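You operate a simulated robot arm through the tools that you are given. There is no shell and no other tool. Be economical: measure what you need, move in short steps, check, and stop when the job is done.

The job below is to be done with a simulated robot arm. You get a single attempt, and the scene is never put back.

TASK
Slide the banded bundle along the ink table top until it stands next to the strip.

The check looks at the end state, three seconds after you hand in, the way a careful person would. Anything else that was tipped, shoved, dropped, spilled or broken makes it a failure.

THE ROBOT
A 7-joint arm with a two-finger parallel gripper, fixed in place. Base frame: the origin is at the foot of the arm, x ahead of it, y to its left, z up; the work surface is at about z = 0. Lengths are in cm, angles in rad, forces in N, time in s.
With the tool pointing down near the work surface it reaches from about 24 to 62 cm from the base axis. Its first joint turns from -1.152 to 1.152 rad. Payload 2.6 kg.
The tool frame sits at the grasp point between the pads (the TCP): z along the fingers, y along the line on which they close. The tips reach 3 cm beyond it. Largest opening 9.4 cm; finger width 2.8, thickness 1; the body of the gripper, 5 by 9.6 cm, starts 5.5 cm behind the TCP.
Orientation is told as [roll, pitch, yaw] about the base's x, y, z axes, in that order, counted from this pose: with the fingers straight down and closing along the base's y, the tool's x points along the base's -x, its y along +y and its z along -z.

THE INTERFACE
- The arm moves only by the tool play_rows. Its argument "series" is a list of rows, each a list of 3 entries, a list of its own where there are three numbers: the shift along the tool's x, y, z in cm, then the turn, a rotation vector about the tool's x, y, z in rad, then the finger opening in cm, from 0 to 9.4. In form: [[[x, y, z], [ax, ay, az], grip], ...]. A call has 1 to 20 rows; each row shifts and turns the commanded pose from where the row before left it, along the tool's axes as they then stand. A row lasts 0.2 s, in which the tool goes at most 5 cm and 0.15 rad; a call with a longer step from one row to the next is refused whole, and so is a gripper value outside its range. Where a pose cannot be reached the arm comes as near as it can. A force on the tool above 40 N (or 10 N above the force at the start of the call, whichever is more), or a blocked arm, ends the call early, and 0.2 s more pass. The fingers move at their own pace (about 7.2 cm/s each) and stop on an object; they squeeze with about 40 N. The grip force told is the motor's: it shows also when the fingers shut on nothing. Time passes only in rows, and 0.2 s behind the last, so rows that do not move let the fingers close. It gives the time, the measured TCP pose, the force on the tool (base axes), the opening and the grip force at its end, in the units of the frame above (readings bear some noise), and new pictures: "views" is both (left out), scene, wrist or none.
- Cameras (640 x 400 px; columns grow to the right, rows downward): "scene" is fixed at [2.8, 43.01, 55.78]; the picture's right is [-0.81, -0.59, 0.00], its down [-0.39, 0.53, -0.76] and it looks along [0.45, -0.61, -0.65] (base axes); focal length 338 px, centre (320, 200). "wrist" rides on the gripper at [-3.7, 0, -5.8] in the tool frame; the picture's right is [0.00, -1.00, 0.00], its down [0.97, 0.00, -0.24] and it looks along [0.24, 0.00, 0.97] (tool axes); focal length 218 px, centre (320, 200).
- measure_at(camera, pixels): there is no depth. For up to 12 entries [column, row, z] of the newest picture of that camera ("zoom" is the newest enlarged one), the place [x, y] in the base frame at which the ray of that pixel passes the height z, good to about 0.2 cm. It takes no simulated time.
- close_up(camera, box): a new picture of the part [left, top, right, bottom] of that camera's present view, enlarged. It takes no simulated time.
- finish_job(): hands the job in; it is judged then, once.

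Keep the steps short. Do not move on a guess: measure, check each grasp and each placing, and mend mistakes. In all there are 60 turns and 120 pictures (those below and enlarged ones count). Leave the gripper open and the arm clear of the work at the hand-in unless told otherwise, and finish with a single line.

The tools are called after "Request:" by a JSON object that holds its "op" and its "data". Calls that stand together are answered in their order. play_rows: Moves the arm, as the interface text tells. Its arguments: {"type":"object","properties":{"series":{"type":"array","items":{"type":"array"}},"views":{"type":"string","enum":["both","scene","wrist","none"]}},"required":["series"]} The other tools are called the same way: measure_at (camera, pixels) gives the place at which the rays of pixels pass given heights; close_up (camera, box) takes an enlarged picture of a part of a camera's view; finish_job () hands the job in.

At the start:

```text
clock: 0.0
tool_pos: [32.81, -2.92, 22.95]
tcp_rot: [-0.001, 0.001, 0.0]
wrist_force: [-0.3, 1.0, -0.2]
width: 9.43
gripper_force: 0.0
```

scene: 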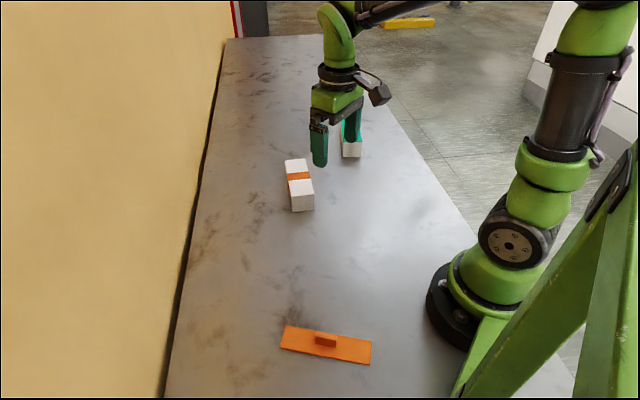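
wrist: 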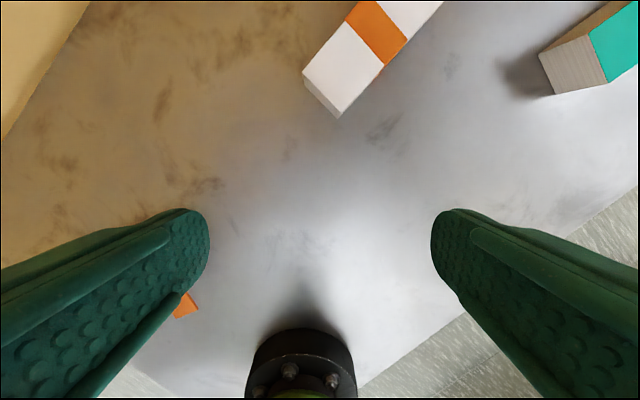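

I see a white block with an orange band near (300,185), a teal-topped block near (352,140), and an orange plate with a small knob near (325,345). I'll take enlarged views first.

Request:
{"op": "close_up", "data": {"camera": "scene", "box": [260, 90, 400, 230]}}

Request:
{"op": "close_up", "data": {"camera": "scene", "box": [250, 290, 410, 390]}}

Request:
{"op": "measure_at", "data": {"camera": "scene", "pixels": [[292, 212, 0], [314, 209, 0], [285, 161, 5], [305, 158, 5], [281, 349, 0], [286, 325, 0], [371, 364, 0], [372, 341, 0], [343, 157, 0], [361, 157, 0]]}}

```text
2.86 times, centred on (330, 160) of scene
```

zoom: 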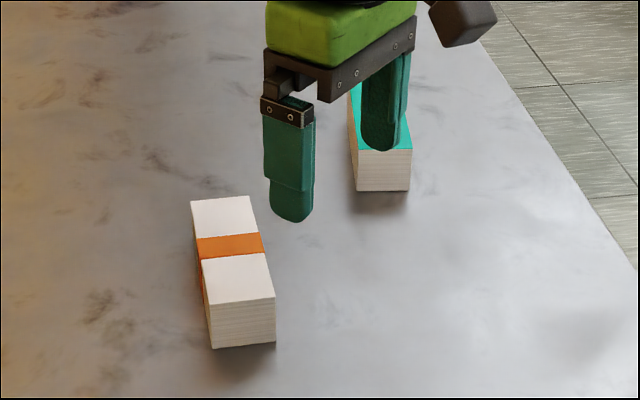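

```text
4.00 times, centred on (330, 340) of scene
```

zoom: 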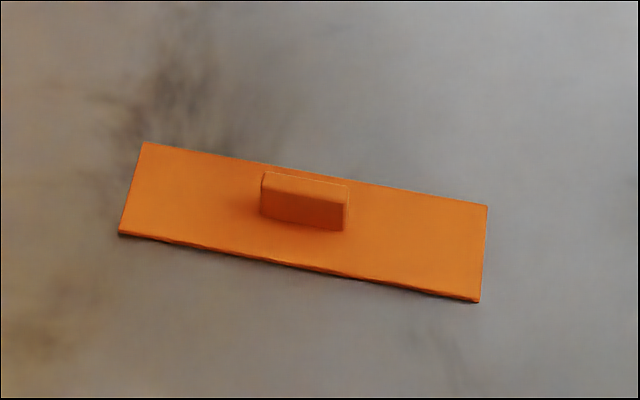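

```text
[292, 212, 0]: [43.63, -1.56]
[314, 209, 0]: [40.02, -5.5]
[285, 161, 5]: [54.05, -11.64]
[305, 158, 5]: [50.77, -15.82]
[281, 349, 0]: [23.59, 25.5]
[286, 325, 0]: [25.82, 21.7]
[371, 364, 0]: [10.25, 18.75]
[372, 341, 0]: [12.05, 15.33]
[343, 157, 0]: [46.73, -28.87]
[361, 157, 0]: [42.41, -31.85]
```

The bundle is paper with an orange band. The orange plate with a grip looks like the strip. I'll measure the bundle's top edges at several heights, and the plate's grip.

Request:
{"op": "measure_at", "data": {"camera": "scene", "pixels": [[290.8, 197.4, 4], [290.8, 197.4, 4.5], [290.8, 197.4, 5], [314.6, 194, 4.5], [314.6, 194, 5], [292.5, 211.8, 0], [314.6, 209.7, 0], [284.5, 160.7, 4.5], [305.5, 158.2, 4.5], [315, 344, 0.5], [336, 347.5, 0.5], [336, 337, 2.5]]}}

Request:
{"op": "measure_at", "data": {"camera": "wrist", "pixels": [[303, 72, 4.5], [340, 109, 4.5], [347, 22, 4.5], [383, 66, 4.5], [337, 118, 0], [380, 1, 4.5], [407, 38, 4.5]]}}

Request:
{"op": "close_up", "data": {"camera": "wrist", "box": [280, 0, 640, 140]}}

```text
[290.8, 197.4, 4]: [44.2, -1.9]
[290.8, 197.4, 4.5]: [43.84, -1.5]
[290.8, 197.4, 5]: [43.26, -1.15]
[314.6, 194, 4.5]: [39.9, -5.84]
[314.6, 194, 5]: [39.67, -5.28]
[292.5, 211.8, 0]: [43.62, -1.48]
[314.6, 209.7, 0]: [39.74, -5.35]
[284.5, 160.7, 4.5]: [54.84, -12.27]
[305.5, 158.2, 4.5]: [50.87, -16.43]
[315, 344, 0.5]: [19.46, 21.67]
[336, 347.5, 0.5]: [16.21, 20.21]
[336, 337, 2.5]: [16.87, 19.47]
```

```text
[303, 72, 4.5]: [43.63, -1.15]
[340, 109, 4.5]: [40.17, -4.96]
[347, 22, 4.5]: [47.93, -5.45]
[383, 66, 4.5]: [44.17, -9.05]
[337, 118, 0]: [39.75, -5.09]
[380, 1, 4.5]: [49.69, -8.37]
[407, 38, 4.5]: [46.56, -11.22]
```

```text
1.78 times, centred on (460, 70) of wrist
```

zoom: 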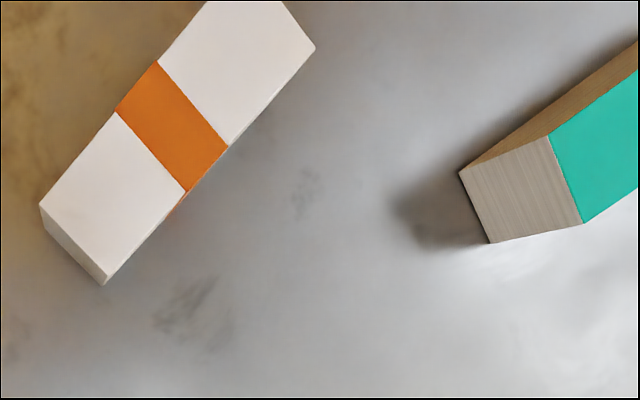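

The strip lies with its long axis at about 26°, centred near (17.9, 20.3). The bundle is about 5.4 x 15.5 x 4.6 cm, centred near (47.3, -8.9), with its long axis at about -44.5°. I'll hover over the bundle first, then turn the tool to -0.78 rad of yaw so the fingers straddle its width.

Request:
{"op": "play_rows", "data": {"series": [[[-3.6, -1.5, 1], [0, 0, 0], 9.4], [[-3.6, -1.5, 1], [0, 0, 0], 9.4], [[-3.6, -1.5, 1], [0, 0, 0], 9.4], [[-3.7, -1.48, 1], [0, 0, 0], 9.4], [[0, 0, 1], [0, 0, 0.13], 9.4], [[0, 0, 1], [0, 0, 0.13], 9.4], [[0, 0, 1], [0, 0, 0.13], 9.4], [[0, 0, 0], [0, 0, 0.13], 9.4], [[0, 0, 0], [0, 0, 0.13], 9.4], [[0, 0, 0], [0, 0, 0.13], 9.4], [[0, 0, 0], [0, 0, 0], 9.4]]}}

```text
clock: 2.4
tool_pos: [47.3, -8.87, 16.03]
tcp_rot: [0.0, 0.001, -0.782]
wrist_force: [0.6, 0.3, 0.6]
width: 9.39
gripper_force: 0.1
```

scene: 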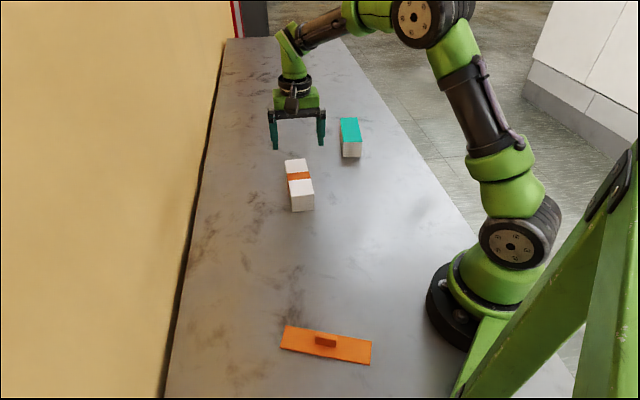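
wrist: 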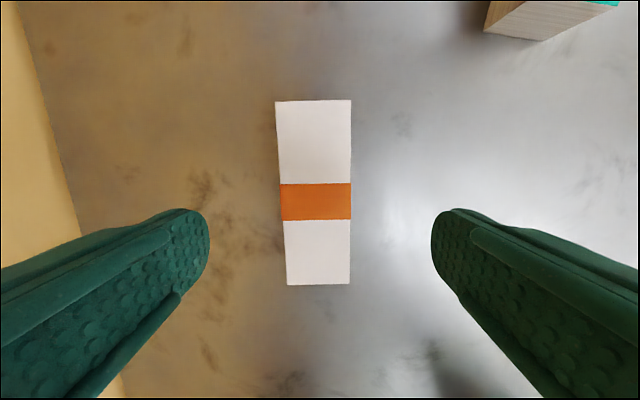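

The bundle is centred between the fingers. I'll refine its corners from this view.

Request:
{"op": "measure_at", "data": {"camera": "wrist", "pixels": [[276, 101, 4.6], [351, 100, 4.6], [287, 284, 4.6], [350, 284, 4.6], [281, 184, 4.6], [351, 184, 4.6], [351, 219, 4.6]]}}

Request:
{"op": "close_up", "data": {"camera": "wrist", "box": [220, 80, 420, 300]}}

```text
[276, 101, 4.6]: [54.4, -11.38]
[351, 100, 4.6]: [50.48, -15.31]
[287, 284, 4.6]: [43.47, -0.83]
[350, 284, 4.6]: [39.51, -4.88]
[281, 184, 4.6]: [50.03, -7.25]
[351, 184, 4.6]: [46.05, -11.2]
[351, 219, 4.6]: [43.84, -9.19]
```

```text
1.82 times, centred on (320, 190) of wrist
```

zoom: 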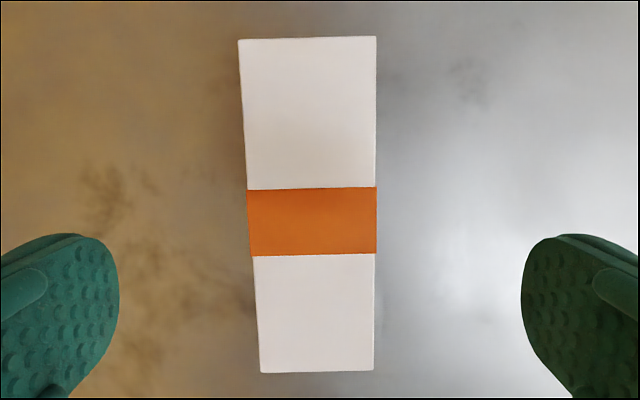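

The centre is about (47.0, -8.15). I'll shift 0.7 cm and descend to z = 4.5, which puts the tips at 1.5, still open.

Request:
{"op": "play_rows", "data": {"series": [[[0.7, 0.3, 2.5], [0, 0, -0.015], 9.4], [[0, 0, 2.5], [0, 0, 0], 9.4], [[0, 0, 2], [0, 0, 0], 9.4], [[0, 0, 2], [0, 0, 0], 9.4], [[0, 0, 1.5], [0, 0, 0], 9.4], [[0, 0, 1], [0, 0, 0], 9.4], [[0, 0, 0], [0, 0, 0], 9.4]]}}

```text
clock: 4.0
tool_pos: [47.02, -8.08, 4.5]
tcp_rot: [-0.001, 0.001, -0.766]
wrist_force: [1.2, -0.2, -0.5]
width: 9.38
gripper_force: 0.1
```

scene: 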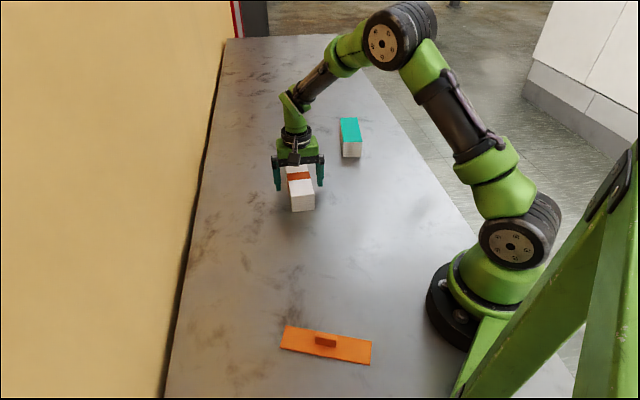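
wrist: 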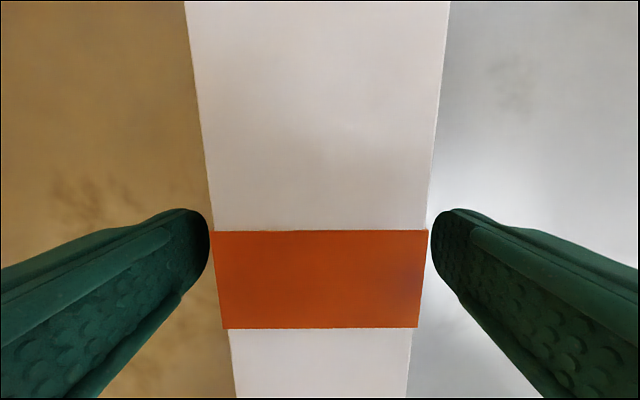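

The fingers straddle the bundle. I'll close gradually and wait for the grip.

Request:
{"op": "play_rows", "data": {"series": [[[0, 0, 0], [0, 0, 0], 8], [[0, 0, 0], [0, 0, 0], 7], [[0, 0, 0], [0, 0, 0], 6.2], [[0, 0, 0], [0, 0, 0], 5.6], [[0, 0, 0], [0, 0, 0], 5.2], [[0, 0, 0], [0, 0, 0], 5.0], [[0, 0, 0], [0, 0, 0], 5.0]]}}

```text
clock: 5.6
tool_pos: [46.98, -8.05, 4.49]
tcp_rot: [0.0, 0.001, -0.766]
wrist_force: [0.1, 0.3, 0.2]
width: 5.91
gripper_force: 39.4
```

scene: 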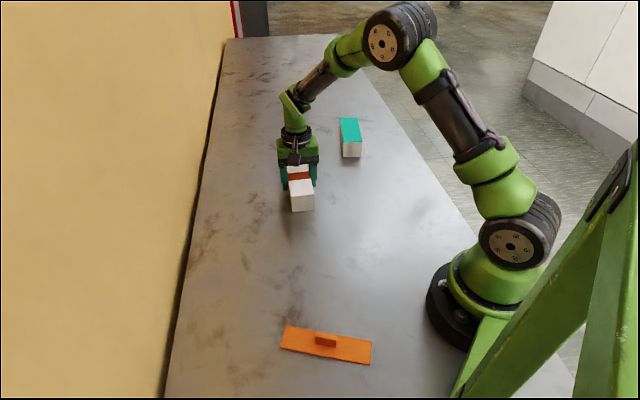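
wrist: 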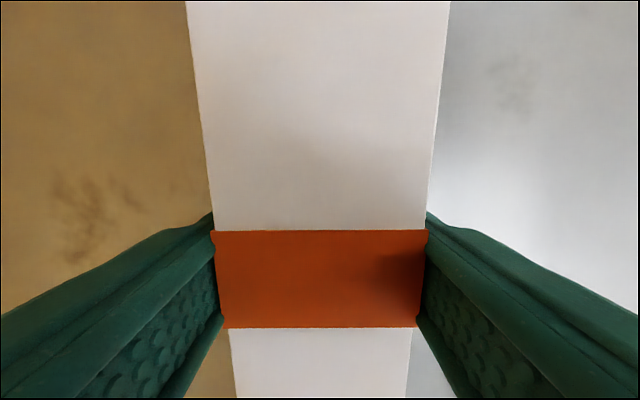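

The grip is firm at 5.91 cm. I'll slide along the tool's x, about (-0.72, 0.69) in the base frame, at constant height, starting with 14 cm.

Request:
{"op": "play_rows", "data": {"series": [[[0.4, 0, 0], [0, 0, 0], 5], [[0.8, 0, 0], [0, 0, 0], 5], [[1, 0, 0], [0, 0, 0], 5], [[1, 0, 0], [0, 0, 0], 5], [[1, 0, 0], [0, 0, 0], 5], [[1, 0, 0], [0, 0, 0], 5], [[1, 0, 0], [0, 0, 0], 5], [[1, 0, 0], [0, 0, 0], 5], [[1, 0, 0], [0, 0, 0], 5], [[1, 0, 0], [0, 0, 0], 5], [[1, 0, 0], [0, 0, 0], 5], [[1, 0, 0], [0, 0, 0], 5], [[1, 0, 0], [0, 0, 0], 5], [[1, 0, 0], [0, 0, 0], 5], [[0.6, 0, 0], [0, 0, 0], 5], [[0.2, 0, 0], [0, 0, 0], 5]]}}

```text
clock: 9.0
tool_pos: [36.91, 1.53, 4.41]
tcp_rot: [0.003, -0.002, -0.766]
wrist_force: [5.3, -6.4, 19.4]
width: 5.91
gripper_force: 40.3
```

scene: 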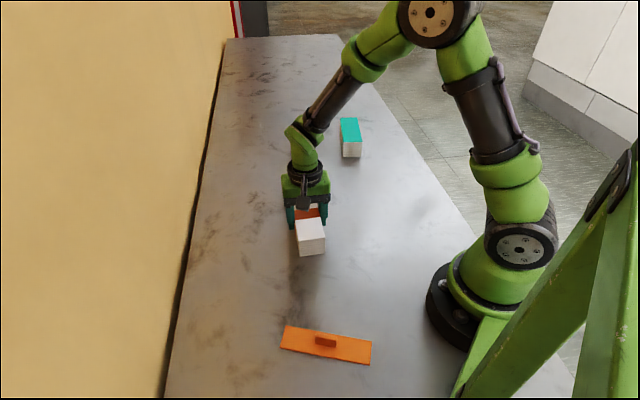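
wrist: 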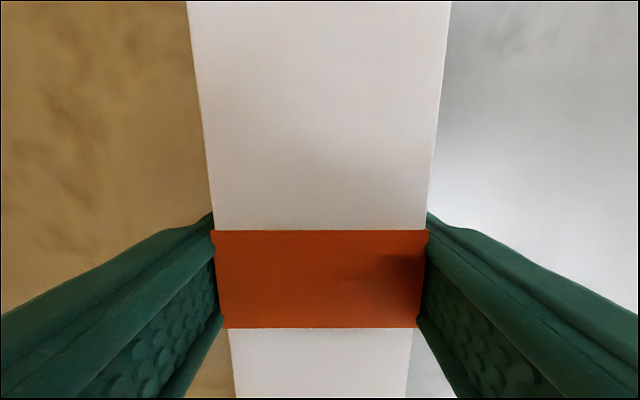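

The bundle slid cleanly. The upward force is 19 N, so it's pressing slightly, and I'll ease up 0.05 cm. Next I'll slide about 9 cm more.

Request:
{"op": "play_rows", "data": {"series": [[[0.4, 0, -0.05], [0, 0, 0], 5], [[0.8, 0, 0], [0, 0, 0], 5], [[1, 0, 0], [0, 0, 0], 5], [[1, 0, 0], [0, 0, 0], 5], [[1, 0, 0], [0, 0, 0], 5], [[1, 0, 0], [0, 0, 0], 5], [[1, 0, 0], [0, 0, 0], 5], [[1, 0, 0], [0, 0, 0], 5], [[1, 0, 0], [0, 0, 0], 5], [[0.6, 0, 0], [0, 0, 0], 5], [[0.2, 0, 0], [0, 0, 0], 5]], "views": "scene"}}

```text
clock: 11.4
tool_pos: [30.38, 7.95, 4.51]
tcp_rot: [-0.001, 0.001, -0.765]
wrist_force: [0.9, -1.4, 3.0]
width: 5.91
gripper_force: 40.6
```

scene: 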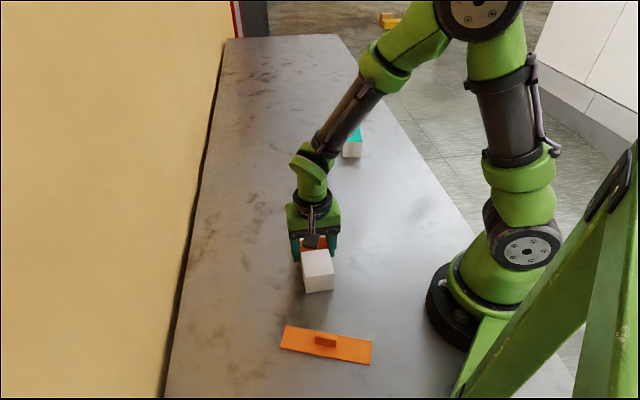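

Now I'll turn the bundle in place by +1.216 rad of yaw, so it lies parallel to the strip. The strip is more than 8 cm away, so it stays clear.

Request:
{"op": "play_rows", "data": {"series": [[[0, 0, 0], [0, 0, -0.05], 5], [[0, 0, 0], [0, 0, -0.1], 5], [[0, 0, 0], [0, 0, -0.1], 5], [[0, 0, 0], [0, 0, -0.1], 5], [[0, 0, 0], [0, 0, -0.1], 5], [[0, 0, 0], [0, 0, -0.1], 5], [[0, 0, 0], [0, 0, -0.1], 5], [[0, 0, 0], [0, 0, -0.1], 5], [[0, 0, 0], [0, 0, -0.1], 5], [[0, 0, 0], [0, 0, -0.1], 5], [[0, 0, 0], [0, 0, -0.1], 5], [[0, 0, 0], [0, 0, -0.1], 5], [[0, 0, 0], [0, 0, -0.066], 5], [[0, 0, 0], [0, 0, 0], 5]]}}

```text
clock: 14.4
tool_pos: [30.44, 7.82, 4.43]
tcp_rot: [0.001, -0.001, 0.453]
wrist_force: [0.2, -0.2, 0.1]
width: 5.89
gripper_force: 39.5
```

scene: 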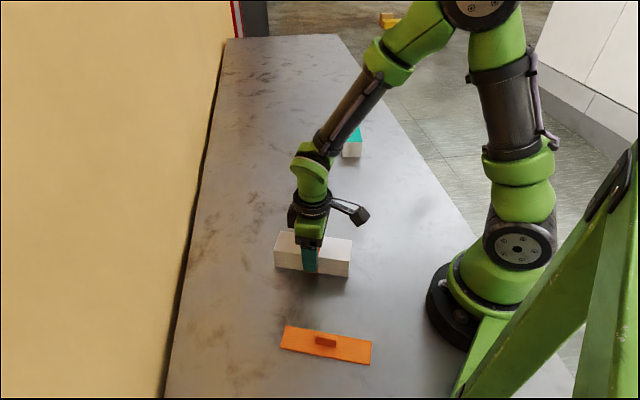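
wrist: 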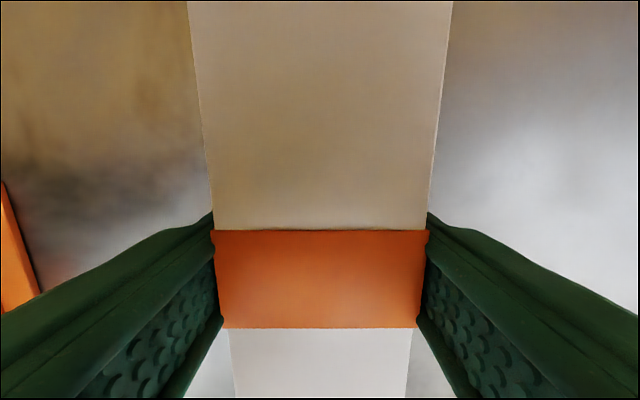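

The bundle now looks parallel to the strip. I'll measure both facing edges.

Request:
{"op": "close_up", "data": {"camera": "scene", "box": [240, 220, 400, 370]}}

Request:
{"op": "measure_at", "data": {"camera": "scene", "pixels": [[274, 267, 0], [348.5, 277, 0], [286, 325.5, 0.5], [372, 341.5, 0.5], [286, 325.5, 0], [280.5, 348, 0], [370.5, 364.5, 0]]}}

```text
2.67 times, centred on (320, 295) of scene
```

zoom: 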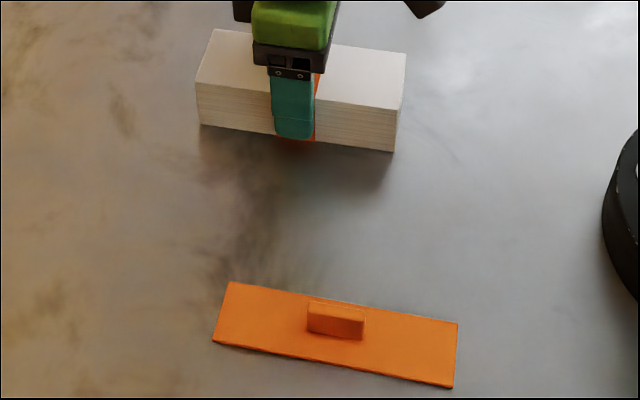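

```text
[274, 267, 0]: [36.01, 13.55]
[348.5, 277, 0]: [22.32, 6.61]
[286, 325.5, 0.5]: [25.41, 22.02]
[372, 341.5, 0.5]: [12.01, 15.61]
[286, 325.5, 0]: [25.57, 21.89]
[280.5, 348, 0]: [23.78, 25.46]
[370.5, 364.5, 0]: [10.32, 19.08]
```

The gap between edges is about 12.2 cm and they agree in angle. I'll slide 3.3 cm along the tool's x and 9 cm along its y, then check.

Request:
{"op": "play_rows", "data": {"series": [[[0.1, 0.3, 0], [0, 0, 0], 5], [[0.3, 0.7, 0], [0, 0, 0], 5], [[0.3, 0.8, 0], [0, 0, 0], 5], [[0.3, 0.8, 0], [0, 0, 0], 5], [[0.3, 0.8, 0], [0, 0, 0], 5], [[0.3, 0.8, 0], [0, 0, 0], 5], [[0.3, 0.8, 0], [0, 0, 0], 5], [[0.3, 0.8, 0], [0, 0, 0], 5], [[0.3, 0.8, 0], [0, 0, 0], 5], [[0.3, 0.8, 0], [0, 0, 0], 5], [[0.3, 0.8, 0], [0, 0, 0], 5], [[0.2, 0.5, 0], [0, 0, 0], 5], [[0, 0.3, 0], [0, 0, 0], 5], [[0, 0, 0], [0, 0, 0], 5]]}}

Request:
{"op": "close_up", "data": {"camera": "scene", "box": [240, 240, 400, 390]}}

```text
clock: 17.4
tool_pos: [23.37, 14.51, 4.49]
tcp_rot: [0.001, -0.001, 0.451]
wrist_force: [0.0, 0.2, 0.1]
width: 5.89
gripper_force: 40.0
```

scene: 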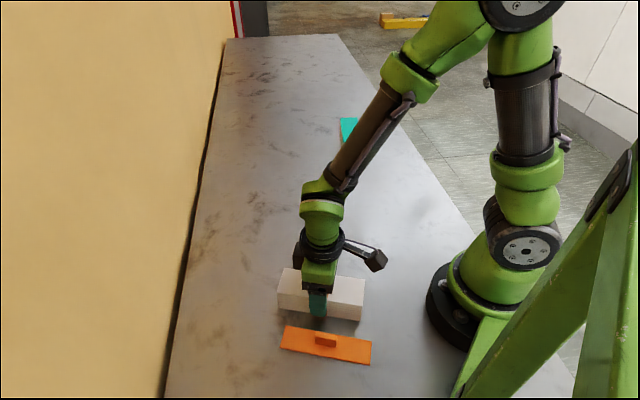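
wrist: 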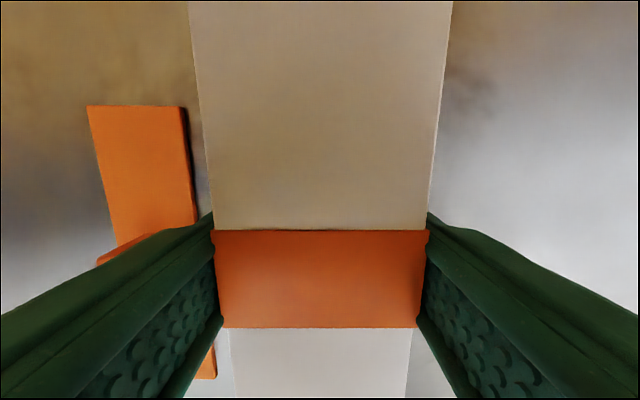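

```text
2.67 times, centred on (320, 315) of scene
```

zoom: 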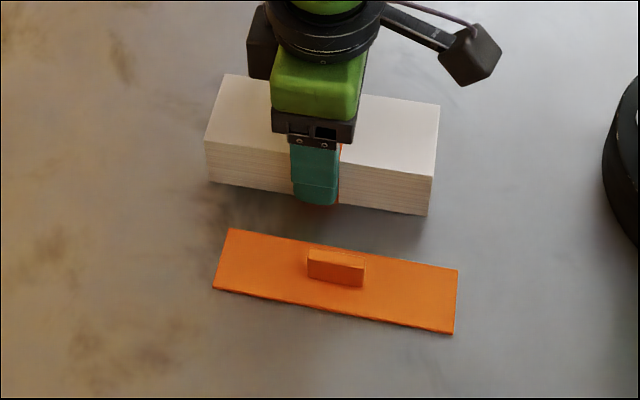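

Request:
{"op": "measure_at", "data": {"camera": "zoom", "pixels": [[210, 183, 0], [428, 216, 0], [229, 229, 0.5], [457, 270, 0.5]]}}

Request:
{"op": "measure_at", "data": {"camera": "wrist", "pixels": [[180, 106, 0.5], [195, 222, 0.5], [187, 107, 0], [209, 200, 0]]}}

```text
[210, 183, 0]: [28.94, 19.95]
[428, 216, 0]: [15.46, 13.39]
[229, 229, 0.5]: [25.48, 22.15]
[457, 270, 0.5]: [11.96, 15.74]
```

```text
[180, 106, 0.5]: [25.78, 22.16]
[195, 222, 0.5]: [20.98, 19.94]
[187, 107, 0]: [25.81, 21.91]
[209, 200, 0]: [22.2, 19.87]
```

The gap is now about 3.1–3.5 cm and parallel. I'll slide 2.2 cm more in small steps. The tips at z = 1.5 pass above the thin plate.

Request:
{"op": "play_rows", "data": {"series": [[[0, 0.2, 0], [0, 0, 0], 5], [[0, 0.4, 0], [0, 0, 0], 5], [[0, 0.4, 0], [0, 0, 0], 5], [[0, 0.4, 0], [0, 0, 0], 5], [[0, 0.4, 0], [0, 0, 0], 5], [[0, 0.3, 0], [0, 0, 0], 5], [[0, 0.1, 0], [0, 0, 0], 5], [[0, 0, 0], [0, 0, 0], 5]]}}

Request:
{"op": "close_up", "data": {"camera": "scene", "box": [240, 240, 400, 390]}}

```text
clock: 19.2
tool_pos: [22.52, 16.37, 4.41]
tcp_rot: [-0.001, 0.001, 0.449]
wrist_force: [0.1, 0.3, 0.6]
width: 5.9
gripper_force: 39.7
```

scene: 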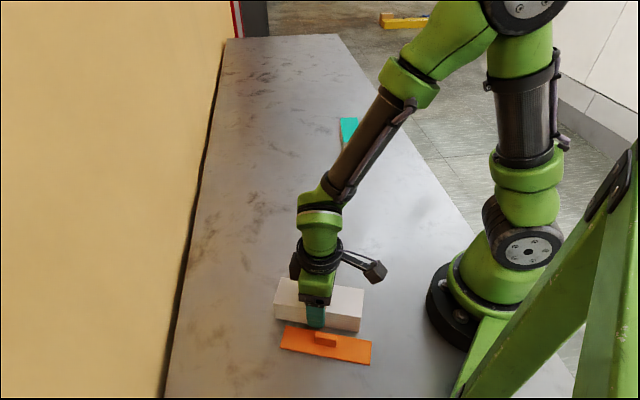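
wrist: 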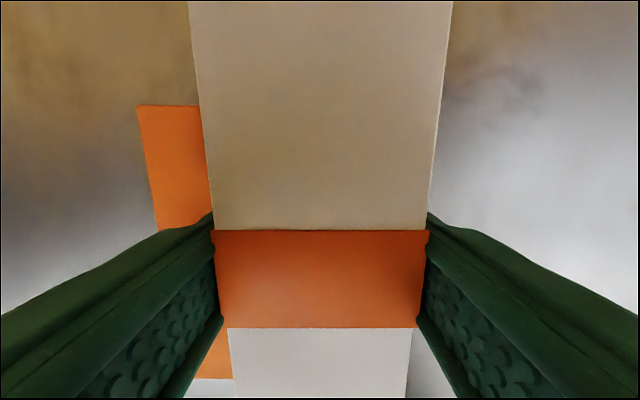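

```text
2.67 times, centred on (320, 315) of scene
```

zoom: 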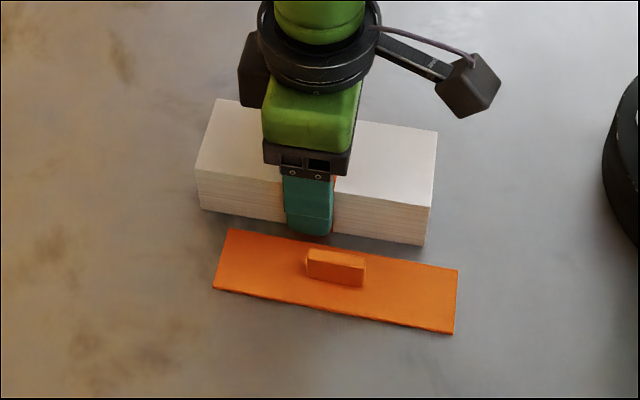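

Request:
{"op": "measure_at", "data": {"camera": "zoom", "pixels": [[201, 210, 0], [425, 246, 0], [229, 229, 0.5], [457, 270, 0.5]]}}

```text
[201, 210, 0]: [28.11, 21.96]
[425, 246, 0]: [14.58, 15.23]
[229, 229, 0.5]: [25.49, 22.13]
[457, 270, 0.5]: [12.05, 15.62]
```

The gap is about 1.2 cm. I'll slide 0.45 cm closer, then open slightly to 6.9 so the finger stays short of the plate's grip.

Request:
{"op": "play_rows", "data": {"series": [[[0, 0.2, 0], [0, 0, 0], 5], [[0, 0.2, 0], [0, 0, 0], 5], [[0, 0.05, 0], [0, 0, 0], 5], [[0, 0, 0], [0, 0, 0], 5], [[0, 0, 0], [0, 0, 0], 6.2], [[0, 0, 0], [0, 0, 0], 6.6], [[0, 0, 0], [0, 0, 0], 6.8], [[0, 0, 0], [0, 0, 0], 6.8]]}}

Request:
{"op": "close_up", "data": {"camera": "scene", "box": [240, 240, 400, 390]}}

```text
clock: 21.0
tool_pos: [22.43, 16.83, 4.35]
tcp_rot: [0.001, -0.001, 0.451]
wrist_force: [-0.3, -0.4, -0.3]
width: 6.8
gripper_force: 0.1
```

scene: 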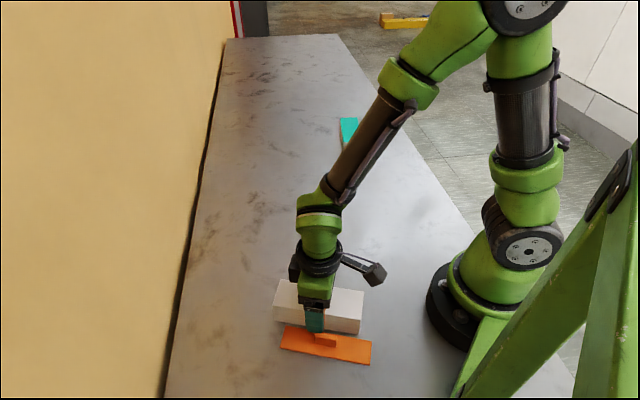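
wrist: 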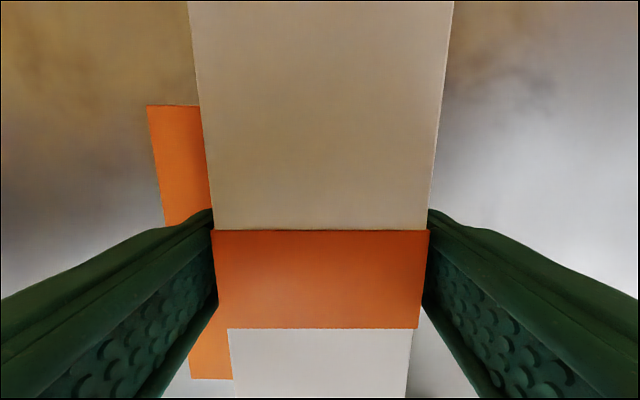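

```text
2.67 times, centred on (320, 315) of scene
```

zoom: 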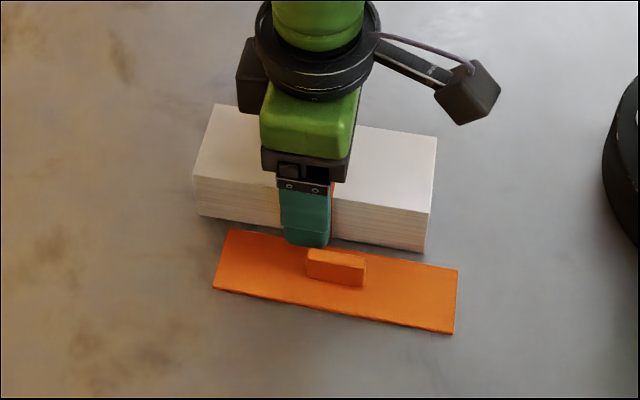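

The bundle is released with the fingers clear on both sides, and the strip hasn't moved. I'll lift straight up.

Request:
{"op": "play_rows", "data": {"series": [[[0, 0, -0.3], [0, 0, 0], 6.8], [[0, 0, -0.7], [0, 0, 0], 6.8], [[0, 0, -1.5], [0, 0, 0], 6.8], [[0, 0, -2.5], [0, 0, 0], 6.8], [[0, 0, -3], [0, 0, 0], 6.8], [[0, 0, -3], [0, 0, 0], 9.4], [[0, 0, -3], [0, 0, 0], 9.4], [[0, 0, -2], [0, 0, 0], 9.4], [[-2, -3, 0], [0, 0, 0], 9.4], [[-2, -3, 0], [0, 0, 0], 9.4], [[-2, -3, 0], [0, 0, 0], 9.4], [[0, 0, 0], [0, 0, 0], 9.4]]}}

Request:
{"op": "close_up", "data": {"camera": "scene", "box": [240, 240, 400, 390]}}

```text
clock: 23.6
tool_pos: [31.88, 11.47, 20.43]
tcp_rot: [0.0, 0.0, 0.451]
wrist_force: [0.7, -0.3, -1.1]
width: 9.41
gripper_force: 0.1
```

scene: 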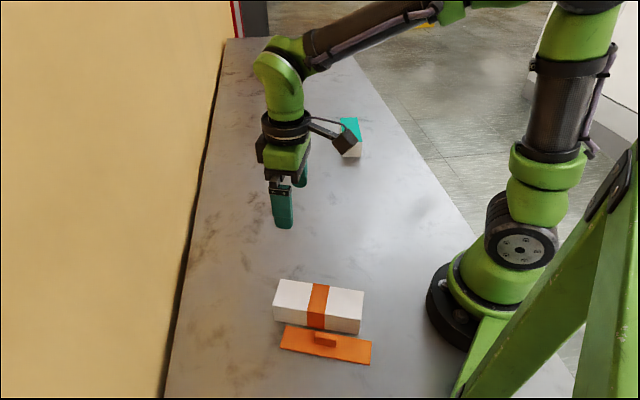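
wrist: 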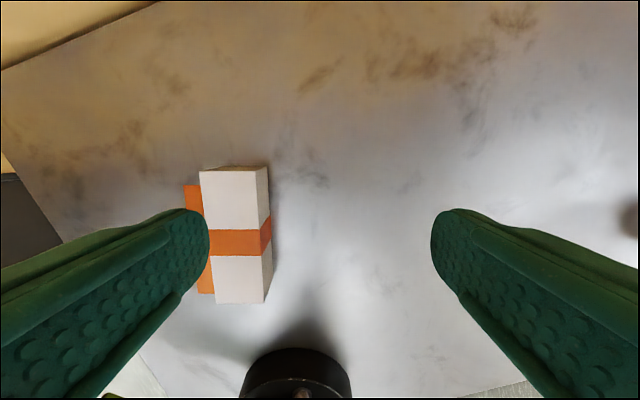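

```text
2.67 times, centred on (320, 315) of scene
```

zoom: 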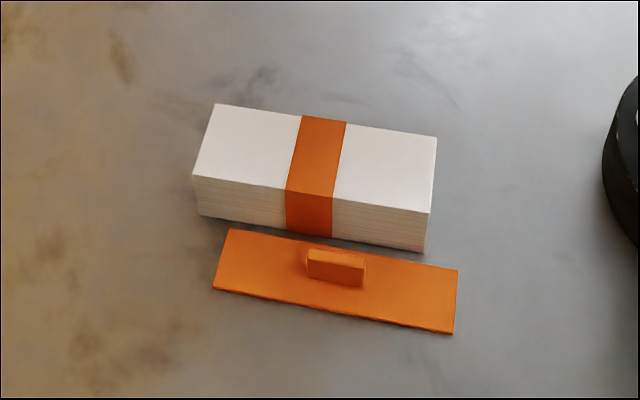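

The bundle stands alongside the strip with a gap of roughly 0.8 cm. The strip and the teal block haven't moved, the gripper is open and the arm is clear, so I'll hand in.

Request:
{"op": "finish_job", "data": {}}

```text
The job is handed in.
```

The banded bundle was slid along the table top and now stands parallel to the orange strip, about 0.8 cm away, with nothing else disturbed.
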